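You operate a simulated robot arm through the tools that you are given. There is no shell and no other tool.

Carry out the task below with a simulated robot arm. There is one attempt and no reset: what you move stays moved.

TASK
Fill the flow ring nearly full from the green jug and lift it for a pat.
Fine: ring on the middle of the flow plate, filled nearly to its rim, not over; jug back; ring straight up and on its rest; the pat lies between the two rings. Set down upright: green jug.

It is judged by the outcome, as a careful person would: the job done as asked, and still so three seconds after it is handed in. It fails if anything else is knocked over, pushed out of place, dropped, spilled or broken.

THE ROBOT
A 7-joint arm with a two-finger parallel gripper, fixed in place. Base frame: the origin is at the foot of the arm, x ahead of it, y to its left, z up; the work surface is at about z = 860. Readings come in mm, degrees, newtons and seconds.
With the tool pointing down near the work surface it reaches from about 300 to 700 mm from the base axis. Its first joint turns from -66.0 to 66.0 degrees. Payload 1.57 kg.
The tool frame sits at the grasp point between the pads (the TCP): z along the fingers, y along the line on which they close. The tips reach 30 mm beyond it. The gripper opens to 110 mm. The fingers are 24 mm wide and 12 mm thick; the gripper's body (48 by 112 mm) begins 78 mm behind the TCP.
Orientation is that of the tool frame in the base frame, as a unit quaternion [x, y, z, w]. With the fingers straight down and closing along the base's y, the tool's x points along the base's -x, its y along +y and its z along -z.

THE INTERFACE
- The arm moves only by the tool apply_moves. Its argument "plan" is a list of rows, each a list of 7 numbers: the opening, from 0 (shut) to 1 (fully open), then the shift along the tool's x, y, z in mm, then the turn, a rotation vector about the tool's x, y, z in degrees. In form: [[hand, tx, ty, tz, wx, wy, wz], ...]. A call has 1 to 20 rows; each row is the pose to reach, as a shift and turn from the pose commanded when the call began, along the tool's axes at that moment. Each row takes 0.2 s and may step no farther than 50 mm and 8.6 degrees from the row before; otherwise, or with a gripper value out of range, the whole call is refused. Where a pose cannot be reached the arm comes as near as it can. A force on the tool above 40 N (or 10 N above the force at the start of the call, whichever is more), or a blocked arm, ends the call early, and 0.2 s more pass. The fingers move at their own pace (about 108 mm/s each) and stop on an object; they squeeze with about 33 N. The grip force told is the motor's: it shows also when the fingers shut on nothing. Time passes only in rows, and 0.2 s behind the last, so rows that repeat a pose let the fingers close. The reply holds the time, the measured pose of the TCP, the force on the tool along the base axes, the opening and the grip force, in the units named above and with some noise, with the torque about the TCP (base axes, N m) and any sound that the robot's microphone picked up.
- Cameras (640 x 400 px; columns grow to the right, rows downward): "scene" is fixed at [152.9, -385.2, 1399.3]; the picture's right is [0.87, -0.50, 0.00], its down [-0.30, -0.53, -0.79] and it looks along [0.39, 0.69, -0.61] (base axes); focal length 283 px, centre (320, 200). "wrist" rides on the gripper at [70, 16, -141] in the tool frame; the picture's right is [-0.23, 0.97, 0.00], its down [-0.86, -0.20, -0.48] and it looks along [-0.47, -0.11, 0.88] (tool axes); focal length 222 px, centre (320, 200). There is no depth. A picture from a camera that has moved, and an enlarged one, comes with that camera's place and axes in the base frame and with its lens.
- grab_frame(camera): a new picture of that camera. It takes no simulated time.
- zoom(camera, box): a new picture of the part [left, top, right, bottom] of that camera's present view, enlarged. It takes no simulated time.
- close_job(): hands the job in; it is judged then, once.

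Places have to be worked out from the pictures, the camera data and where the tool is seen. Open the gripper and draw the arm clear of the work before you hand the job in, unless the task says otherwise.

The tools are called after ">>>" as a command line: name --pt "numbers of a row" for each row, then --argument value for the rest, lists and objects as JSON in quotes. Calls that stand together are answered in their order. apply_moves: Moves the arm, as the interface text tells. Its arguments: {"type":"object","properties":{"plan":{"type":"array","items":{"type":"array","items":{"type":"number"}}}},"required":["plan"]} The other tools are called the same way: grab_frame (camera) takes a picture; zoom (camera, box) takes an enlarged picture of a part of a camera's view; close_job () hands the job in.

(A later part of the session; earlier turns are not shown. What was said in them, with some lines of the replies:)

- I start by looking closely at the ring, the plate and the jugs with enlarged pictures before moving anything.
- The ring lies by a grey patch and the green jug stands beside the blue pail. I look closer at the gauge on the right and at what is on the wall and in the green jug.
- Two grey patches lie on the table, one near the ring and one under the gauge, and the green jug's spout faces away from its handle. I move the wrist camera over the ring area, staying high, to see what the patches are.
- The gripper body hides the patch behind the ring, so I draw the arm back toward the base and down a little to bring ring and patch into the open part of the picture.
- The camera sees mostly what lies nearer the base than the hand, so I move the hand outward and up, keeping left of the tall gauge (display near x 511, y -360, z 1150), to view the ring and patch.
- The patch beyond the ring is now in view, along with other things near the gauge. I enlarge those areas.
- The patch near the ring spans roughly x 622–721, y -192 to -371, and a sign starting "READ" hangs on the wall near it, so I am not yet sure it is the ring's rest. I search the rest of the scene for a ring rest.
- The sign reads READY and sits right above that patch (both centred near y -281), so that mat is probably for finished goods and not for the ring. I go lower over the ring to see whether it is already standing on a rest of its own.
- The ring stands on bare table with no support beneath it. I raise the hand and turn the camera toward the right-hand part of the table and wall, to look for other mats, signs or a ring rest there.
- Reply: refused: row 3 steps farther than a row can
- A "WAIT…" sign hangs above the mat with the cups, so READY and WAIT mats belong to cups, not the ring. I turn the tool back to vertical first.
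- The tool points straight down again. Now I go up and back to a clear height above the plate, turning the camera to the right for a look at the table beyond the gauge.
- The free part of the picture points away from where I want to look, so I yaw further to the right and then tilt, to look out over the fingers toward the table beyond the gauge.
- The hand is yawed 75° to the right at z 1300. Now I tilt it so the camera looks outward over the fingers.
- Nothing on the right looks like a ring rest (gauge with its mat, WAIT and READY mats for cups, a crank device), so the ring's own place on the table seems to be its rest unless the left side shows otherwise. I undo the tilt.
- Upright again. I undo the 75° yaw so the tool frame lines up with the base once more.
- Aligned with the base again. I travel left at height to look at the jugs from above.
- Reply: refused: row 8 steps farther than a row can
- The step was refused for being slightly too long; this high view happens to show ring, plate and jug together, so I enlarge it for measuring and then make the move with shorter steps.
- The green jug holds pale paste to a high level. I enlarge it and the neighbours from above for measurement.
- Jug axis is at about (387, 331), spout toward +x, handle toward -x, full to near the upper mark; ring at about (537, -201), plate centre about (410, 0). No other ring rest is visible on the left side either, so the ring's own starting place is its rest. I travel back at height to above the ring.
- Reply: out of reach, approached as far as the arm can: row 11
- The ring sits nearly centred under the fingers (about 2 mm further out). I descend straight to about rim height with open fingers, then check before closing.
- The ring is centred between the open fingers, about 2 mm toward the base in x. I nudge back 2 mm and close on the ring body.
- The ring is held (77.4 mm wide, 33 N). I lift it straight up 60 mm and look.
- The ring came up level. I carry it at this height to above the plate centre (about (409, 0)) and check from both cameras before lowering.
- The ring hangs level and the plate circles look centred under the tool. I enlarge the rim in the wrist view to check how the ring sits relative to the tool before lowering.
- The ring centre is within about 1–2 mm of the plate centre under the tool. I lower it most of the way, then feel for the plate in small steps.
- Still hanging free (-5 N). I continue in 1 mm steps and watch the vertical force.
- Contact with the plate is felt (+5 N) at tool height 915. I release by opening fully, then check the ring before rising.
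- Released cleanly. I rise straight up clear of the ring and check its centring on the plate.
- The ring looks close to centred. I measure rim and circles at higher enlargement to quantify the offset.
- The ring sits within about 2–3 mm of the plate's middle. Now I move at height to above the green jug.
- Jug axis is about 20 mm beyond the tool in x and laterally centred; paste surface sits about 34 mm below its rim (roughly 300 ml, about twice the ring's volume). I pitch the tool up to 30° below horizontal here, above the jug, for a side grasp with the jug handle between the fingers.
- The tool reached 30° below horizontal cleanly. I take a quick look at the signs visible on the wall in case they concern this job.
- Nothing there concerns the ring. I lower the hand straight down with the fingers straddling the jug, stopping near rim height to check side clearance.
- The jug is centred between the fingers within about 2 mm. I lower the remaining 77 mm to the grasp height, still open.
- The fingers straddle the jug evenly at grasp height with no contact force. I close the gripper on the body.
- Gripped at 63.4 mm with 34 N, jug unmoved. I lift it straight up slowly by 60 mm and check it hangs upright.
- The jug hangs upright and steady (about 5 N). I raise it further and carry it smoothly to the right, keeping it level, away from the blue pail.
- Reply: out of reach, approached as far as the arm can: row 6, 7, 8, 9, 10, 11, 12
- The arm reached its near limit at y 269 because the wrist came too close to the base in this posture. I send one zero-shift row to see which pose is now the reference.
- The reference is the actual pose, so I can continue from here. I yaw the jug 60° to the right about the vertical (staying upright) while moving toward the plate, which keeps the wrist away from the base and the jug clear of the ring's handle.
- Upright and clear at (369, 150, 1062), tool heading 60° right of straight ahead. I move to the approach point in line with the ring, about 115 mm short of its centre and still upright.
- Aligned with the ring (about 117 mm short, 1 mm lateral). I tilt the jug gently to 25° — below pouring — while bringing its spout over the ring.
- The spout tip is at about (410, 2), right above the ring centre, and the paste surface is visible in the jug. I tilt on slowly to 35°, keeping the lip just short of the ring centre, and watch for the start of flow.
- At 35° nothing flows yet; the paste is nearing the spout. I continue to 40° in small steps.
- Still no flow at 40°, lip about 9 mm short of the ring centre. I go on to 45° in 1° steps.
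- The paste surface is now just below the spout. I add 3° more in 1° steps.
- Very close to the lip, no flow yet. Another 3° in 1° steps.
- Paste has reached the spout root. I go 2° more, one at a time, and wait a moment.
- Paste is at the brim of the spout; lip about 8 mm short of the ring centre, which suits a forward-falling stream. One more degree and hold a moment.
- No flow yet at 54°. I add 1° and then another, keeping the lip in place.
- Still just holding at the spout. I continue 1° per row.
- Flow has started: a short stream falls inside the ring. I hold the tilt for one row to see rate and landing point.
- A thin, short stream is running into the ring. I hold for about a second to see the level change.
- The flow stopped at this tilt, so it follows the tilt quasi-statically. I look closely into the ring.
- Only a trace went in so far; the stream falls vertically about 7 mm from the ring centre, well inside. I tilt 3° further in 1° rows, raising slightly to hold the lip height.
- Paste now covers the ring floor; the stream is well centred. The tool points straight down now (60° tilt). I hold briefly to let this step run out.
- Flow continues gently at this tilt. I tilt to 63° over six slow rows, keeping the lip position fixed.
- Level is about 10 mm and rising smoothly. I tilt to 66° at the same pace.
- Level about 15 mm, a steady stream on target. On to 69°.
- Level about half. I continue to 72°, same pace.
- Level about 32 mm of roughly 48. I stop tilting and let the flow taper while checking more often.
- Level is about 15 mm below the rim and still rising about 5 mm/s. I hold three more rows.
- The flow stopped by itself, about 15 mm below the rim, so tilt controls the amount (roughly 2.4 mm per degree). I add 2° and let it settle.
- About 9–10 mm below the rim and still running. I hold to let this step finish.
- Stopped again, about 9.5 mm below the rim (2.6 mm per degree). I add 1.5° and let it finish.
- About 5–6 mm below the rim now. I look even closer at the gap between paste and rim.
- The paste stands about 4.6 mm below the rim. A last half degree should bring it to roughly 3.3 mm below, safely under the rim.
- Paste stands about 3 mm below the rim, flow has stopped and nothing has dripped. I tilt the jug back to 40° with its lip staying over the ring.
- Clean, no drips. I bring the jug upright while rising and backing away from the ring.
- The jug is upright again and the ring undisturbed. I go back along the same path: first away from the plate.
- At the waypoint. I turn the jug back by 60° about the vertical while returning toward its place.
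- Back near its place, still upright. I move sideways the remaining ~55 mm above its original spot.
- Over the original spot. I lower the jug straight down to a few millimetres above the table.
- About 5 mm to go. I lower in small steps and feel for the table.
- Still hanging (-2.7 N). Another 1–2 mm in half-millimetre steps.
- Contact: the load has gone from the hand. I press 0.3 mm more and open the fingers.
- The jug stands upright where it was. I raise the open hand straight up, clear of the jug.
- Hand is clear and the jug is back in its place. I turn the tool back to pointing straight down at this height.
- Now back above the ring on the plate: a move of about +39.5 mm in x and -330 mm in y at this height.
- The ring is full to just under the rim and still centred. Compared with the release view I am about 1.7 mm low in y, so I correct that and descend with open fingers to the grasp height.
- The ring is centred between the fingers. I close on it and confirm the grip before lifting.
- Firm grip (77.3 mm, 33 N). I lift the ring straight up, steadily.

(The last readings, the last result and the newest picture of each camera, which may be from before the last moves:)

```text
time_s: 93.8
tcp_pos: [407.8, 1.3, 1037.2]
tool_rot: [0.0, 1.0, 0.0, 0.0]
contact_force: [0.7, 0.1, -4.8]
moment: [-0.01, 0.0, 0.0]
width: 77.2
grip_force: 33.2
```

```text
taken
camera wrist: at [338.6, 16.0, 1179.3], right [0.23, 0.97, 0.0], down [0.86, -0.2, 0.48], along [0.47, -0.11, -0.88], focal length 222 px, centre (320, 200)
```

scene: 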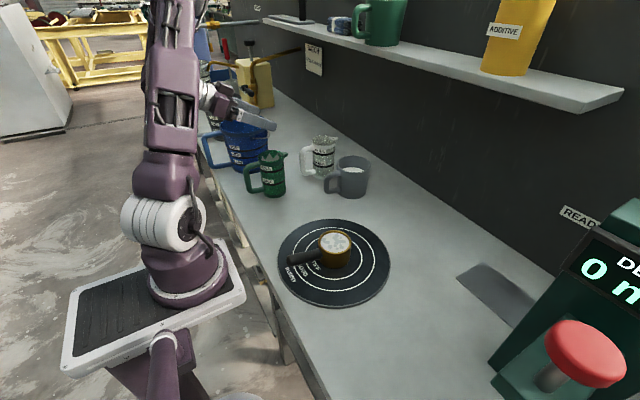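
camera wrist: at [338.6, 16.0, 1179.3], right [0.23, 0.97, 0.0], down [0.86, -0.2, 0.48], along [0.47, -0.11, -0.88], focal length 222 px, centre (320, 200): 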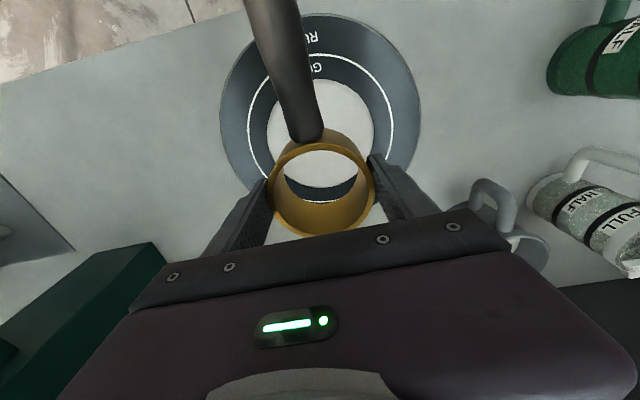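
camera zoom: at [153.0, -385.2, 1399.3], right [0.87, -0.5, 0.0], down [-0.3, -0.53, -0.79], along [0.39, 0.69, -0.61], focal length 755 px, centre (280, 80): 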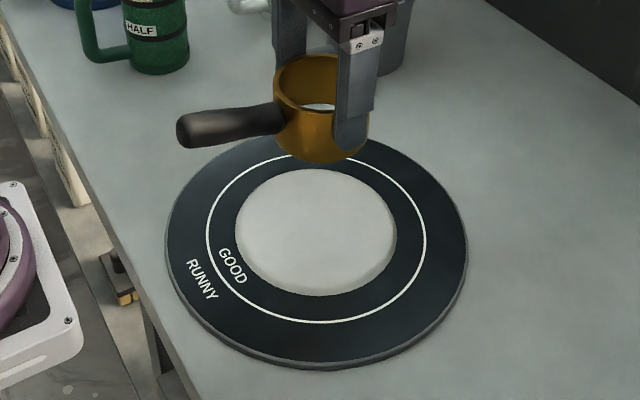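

The pat has spread round and evenly, past the inner ring and inside the outer one, and the lifted ring is clean. Before setting the ring down I look closely at its original spot for any marking.

>>> zoom --camera "scene" --box '[390, 240, 510, 330]'

>>> zoom --camera "scene" --box '[270, 210, 400, 310]'

```text
4.44 times, centred on (450, 285) of scene
camera zoom: at [153.0, -385.2, 1399.3], right [0.87, -0.5, 0.0], down [-0.3, -0.53, -0.79], along [0.39, 0.69, -0.61], focal length 1258 px, centre (-258, -178)
```

zoom: 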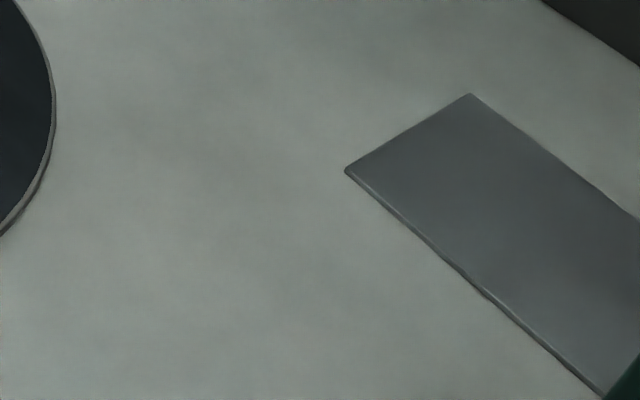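

```text
4.00 times, centred on (335, 260) of scene
camera zoom: at [153.0, -385.2, 1399.3], right [0.87, -0.5, 0.0], down [-0.3, -0.53, -0.79], along [0.39, 0.69, -0.61], focal length 1132 px, centre (260, -40)
```

zoom: 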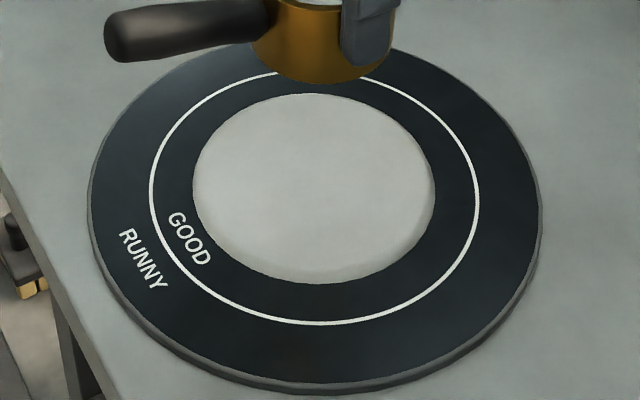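

The spot is bare table, and the mats there are labelled for cups, so I return the ring to exactly where it stood. I carry it there at this height.

>>> apply_moves --pt "0.5 -12 -19 0 0 0 0" --pt "0.5 -34 -53 0 0 0 0" --pt "0.5 -58 -90 0 0 0 0" --pt "0.5 -82 -127 0 0 0 0" --pt "0.5 -106 -164 0 0 0 0" --pt "0.5 -122 -189 0 0 0 0" --pt "0.5 -129 -199.5 0 0 0 0" --pt "0.5 -129 -199.5 0 0 0 0"

>>> grab_frame --camera "wrist"

>>> zoom --camera "scene" --box '[260, 190, 540, 350]'

```text
time_s: 95.6
tcp_pos: [536.5, -199.9, 1038.5]
tool_rot: [0.0, 1.0, 0.0, 0.0]
contact_force: [0.3, -0.6, -4.1]
moment: [0.01, -0.01, 0.01]
width: 77.2
grip_force: 32.8
```

```text
taken
camera wrist: at [467.9, -185.0, 1179.4], right [0.23, 0.97, 0.0], down [0.86, -0.2, 0.48], along [0.47, -0.11, -0.88], focal length 222 px, centre (320, 200)
```

wrist: 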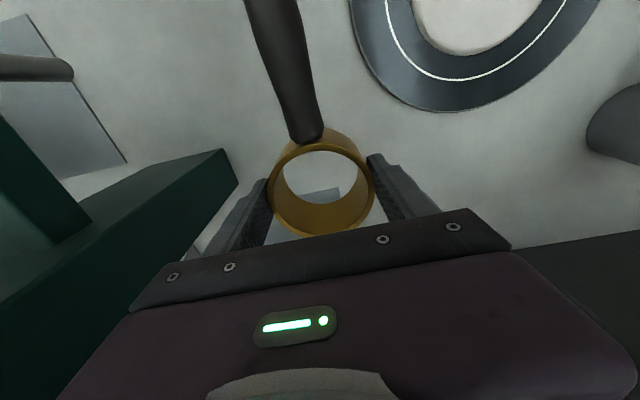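

```text
2.29 times, centred on (400, 270) of scene
camera zoom: at [153.0, -385.2, 1399.3], right [0.87, -0.5, 0.0], down [-0.3, -0.53, -0.79], along [0.39, 0.69, -0.61], focal length 647 px, centre (137, 40)
```

zoom: 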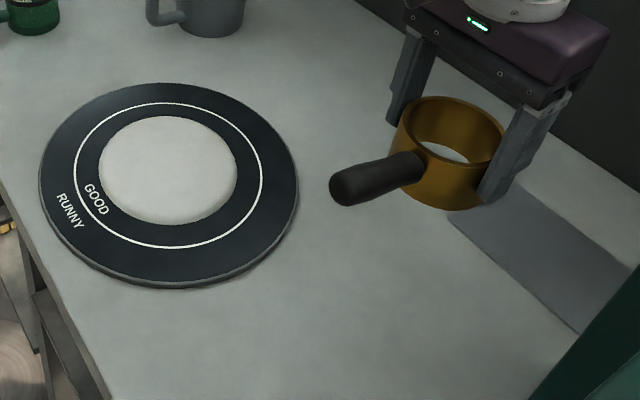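

The ring is over its original place and the pat is stable and centred. I lower the ring to just above the table.

>>> apply_moves --pt "0.5 0 0 40 0 0 0" --pt "0.5 0 0 80 0 0 0" --pt "0.5 0 0 108 0 0 0" --pt "0.5 0 0 122 0 0 0" --pt "0.5 0 0 126 0 0 0" --pt "0.5 0 0 126 0 0 0"

>>> zoom --camera "scene" --box '[370, 220, 530, 330]'

```text
time_s: 97.0
tcp_pos: [537.5, -199.7, 911.7]
tool_rot: [0.001, 1.0, 0.0, 0.0]
contact_force: [0.6, -0.6, -4.1]
moment: [-0.04, -0.03, 0.01]
width: 77.1
grip_force: 33.2
```

```text
3.64 times, centred on (450, 275) of scene
camera zoom: at [153.0, -385.2, 1399.3], right [0.87, -0.5, 0.0], down [-0.3, -0.53, -0.79], along [0.39, 0.69, -0.61], focal length 1029 px, centre (-153, -73)
```

zoom: 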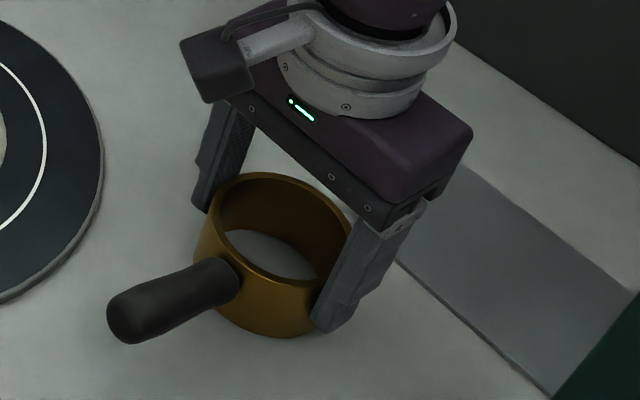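

Nearly down, same place and handle direction as before. I lower in 1 mm steps until the table is felt.

>>> apply_moves --pt "0.5 0 0 1 0 0 0" --pt "0.5 0 0 2 0 0 0" --pt "0.5 0 0 2 0 0 0"

```text
time_s: 97.8
tcp_pos: [537.8, -199.0, 911.0]
tool_rot: [0.0, 1.0, 0.0, 0.0]
contact_force: [-0.3, -1.4, -3.5]
moment: [-0.01, 0.0, -0.02]
width: 77.4
grip_force: 32.7
```

>>> apply_moves --pt "0.5 0 0 0.6 0 0 0" --pt "0.5 0 0 1.2 0 0 0" --pt "0.5 0 0 1.2 0 0 0"

```text
time_s: 98.6
tcp_pos: [537.0, -199.6, 909.5]
tool_rot: [0.0, 1.0, 0.0, 0.0]
contact_force: [-4.5, 0.5, 24.1]
moment: [0.67, 0.54, 0.13]
width: 77.2
grip_force: 33.5
```

The table is felt firmly (+24 N), so I ease up by about 0.8 mm to relieve the pressure and then open the fingers.

>>> apply_moves --pt "0.5 0 0 -0.8 0 0 0" --pt "0.65 0 0 -0.8 0 0 0" --pt "0.85 0 0 -0.8 0 0 0" --pt "1 0 0 -0.8 0 0 0" --pt "1 0 0 -0.8 0 0 0"

>>> grab_frame --camera "wrist"

>>> zoom --camera "scene" --box '[370, 220, 530, 330]'

```text
time_s: 99.8
tcp_pos: [537.5, -198.7, 909.1]
tool_rot: [-0.001, 1.0, 0.0, 0.0]
contact_force: [1.2, 0.4, 0.7]
moment: [0.0, -0.01, -0.01]
width: 109.7
grip_force: 0.1
```

```text
taken
camera wrist: at [468.2, -183.5, 1050.8], right [0.23, 0.97, 0.0], down [0.86, -0.2, 0.48], along [0.47, -0.11, -0.88], focal length 222 px, centre (320, 200)
```

wrist: 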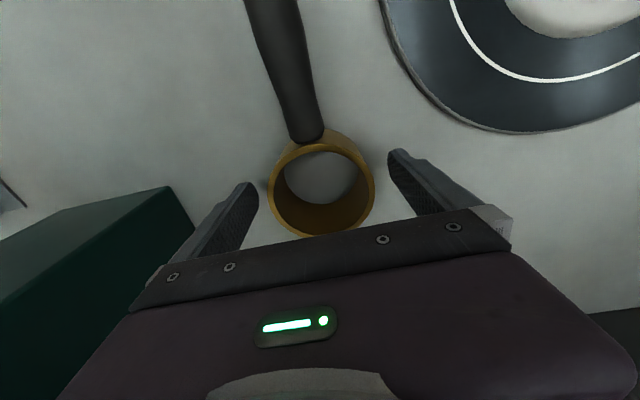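

```text
3.64 times, centred on (450, 275) of scene
camera zoom: at [152.9, -385.2, 1399.3], right [0.87, -0.5, 0.0], down [-0.3, -0.53, -0.79], along [0.39, 0.69, -0.61], focal length 1029 px, centre (-153, -73)
```

zoom: 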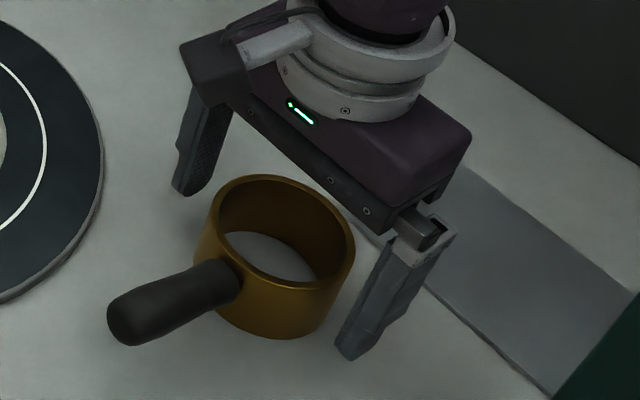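

The ring stands upright in the same spot as at the start. I rise straight up and then draw back to the starting height.

>>> apply_moves --pt "1 0 0 -20 0 0 0" --pt "1 0 0 -60 0 0 0" --pt "1 0 0 -105 0 0 0" --pt "1 0 0 -150 0 0 0" --pt "1 0 0 -195 0 0 0" --pt "1 15 20 -235 0 0 0" --pt "1 40 55 -255 0 0 0" --pt "1 65 90 -270 0 0 0" --pt "1 80 125 -280 0 0 0" --pt "1 80 145 -290 0 0 0" --pt "1 80 145 -290 0 0 0"

>>> grab_frame --camera "scene"

>>> grab_frame --camera "wrist"

>>> zoom --camera "scene" --box '[270, 210, 400, 310]'

```text
time_s: 102.2
tcp_pos: [458.5, -54.3, 1200.2]
tool_rot: [0.0, 1.0, 0.001, 0.0]
contact_force: [0.6, -0.2, 0.1]
moment: [-0.03, 0.02, 0.03]
width: 109.8
grip_force: 0.1
```

```text
taken
```

scene: 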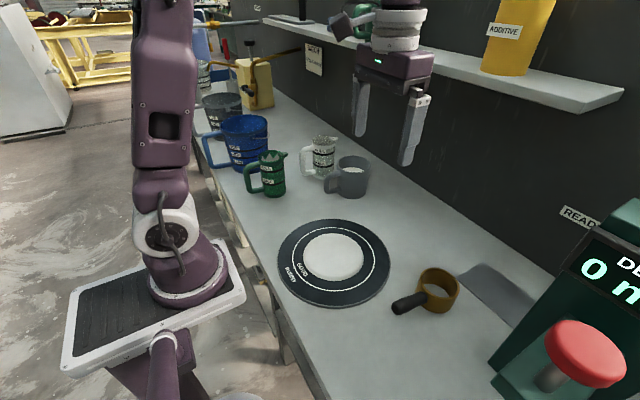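

```text
taken
camera wrist: at [388.7, -39.0, 1341.2], right [0.23, 0.97, 0.0], down [0.86, -0.2, 0.48], along [0.47, -0.11, -0.88], focal length 222 px, centre (320, 200)
```

wrist: 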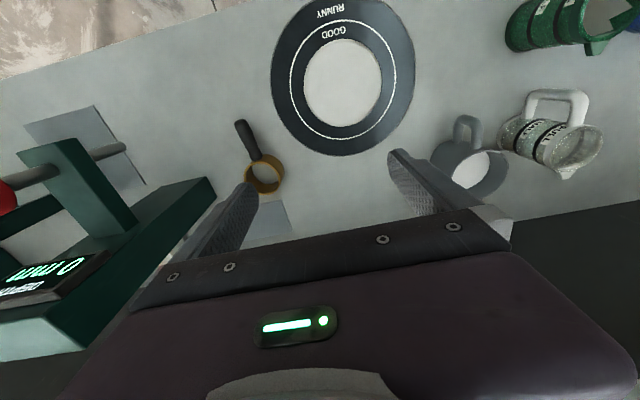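

```text
4.00 times, centred on (335, 260) of scene
camera zoom: at [152.9, -385.1, 1399.3], right [0.87, -0.5, 0.0], down [-0.3, -0.53, -0.79], along [0.39, 0.69, -0.61], focal length 1132 px, centre (260, -40)
```

zoom: 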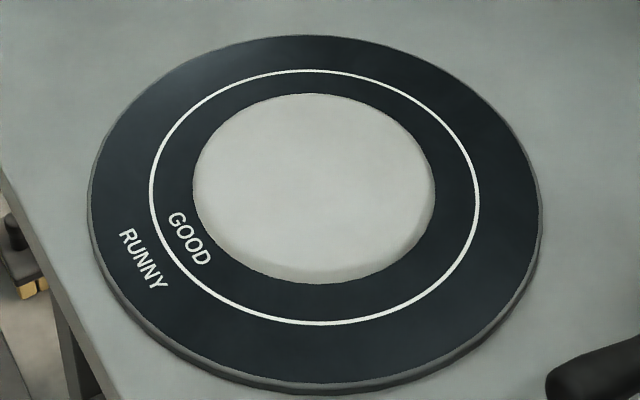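

Everything looks in place. I compare the ring and jug with their starting views once more before handing in.

>>> zoom --camera "scene" --box '[260, 200, 540, 380]'

>>> zoom --camera "scene" --box '[180, 80, 400, 220]'

>>> zoom --camera "wrist" --box '[240, 0, 440, 170]'

```text
2.22 times, centred on (400, 290) of scene
camera zoom: at [152.9, -385.1, 1399.3], right [0.87, -0.5, 0.0], down [-0.3, -0.53, -0.79], along [0.39, 0.69, -0.61], focal length 629 px, centre (142, 0)
```

zoom: 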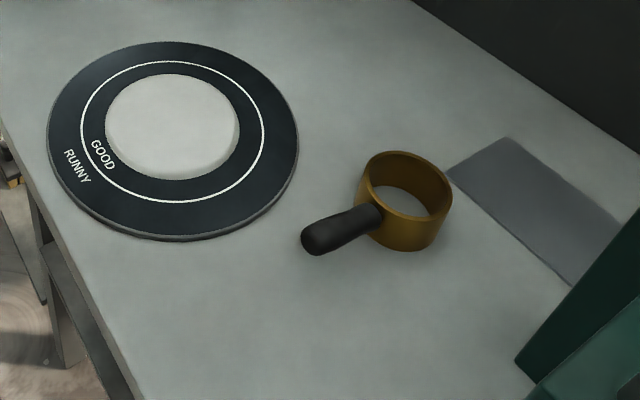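

```text
2.86 times, centred on (290, 150) of scene
camera zoom: at [152.9, -385.1, 1399.3], right [0.87, -0.5, 0.0], down [-0.3, -0.53, -0.79], along [0.39, 0.69, -0.61], focal length 808 px, centre (406, 343)
```

zoom: 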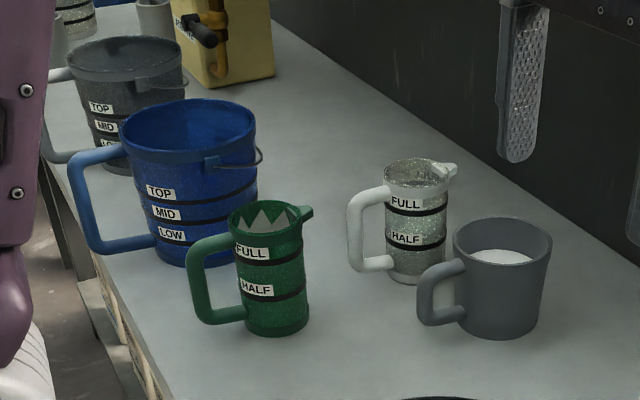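

```text
2.35 times, centred on (340, 85) of wrist
camera zoom: at [388.7, -39.0, 1341.2], right [0.23, 0.97, 0.0], down [0.86, -0.2, 0.48], along [0.47, -0.11, -0.88], focal length 523 px, centre (273, 471)
```

zoom: 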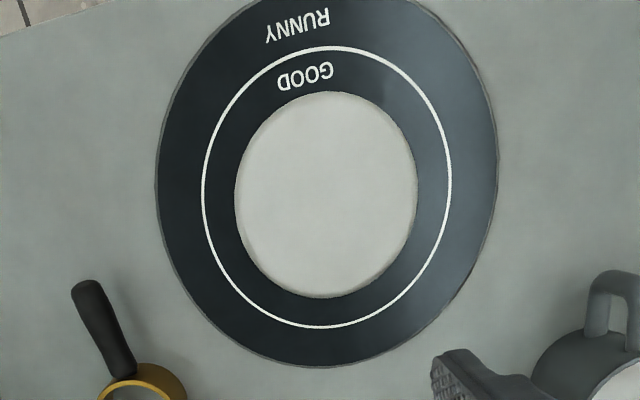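

The pat lies round and centred between the two rings. The ring is back where it stood, the jug is upright in its place, nothing else has moved and nothing is spilled. The gripper is open and clear, so I hand the job in.

>>> close_job

```text
The job is handed in.
```

I filled the flow ring from the green jug and lifted it straight up. The pat lies between the two rings on the plate. The job is handed in and I have no judgement back yet.

- **Ring on the plate:** it stood within about 2–3 mm of the plate's middle.
- **Fill:** the paste stopped about 3 mm below the rim, with no overflow and no drips.
- **Pat:** it is round and centred, about 146 mm across. That is roughly 4 mm past the inner ring all round and well inside the outer one, and it stopped spreading soon after the lift.
- **Green jug:** it stands upright within about 2 mm of where it started.
- **Ring's rest:** I found nothing marked as a rest, so I put the ring back where it started. The nearby mats hang under READY and WAIT signs and seem meant for cups. If the rest is one of those mats, the ring is in the wrong place.

Nothing else on the table moved, and the gripper is open and clear of the work.
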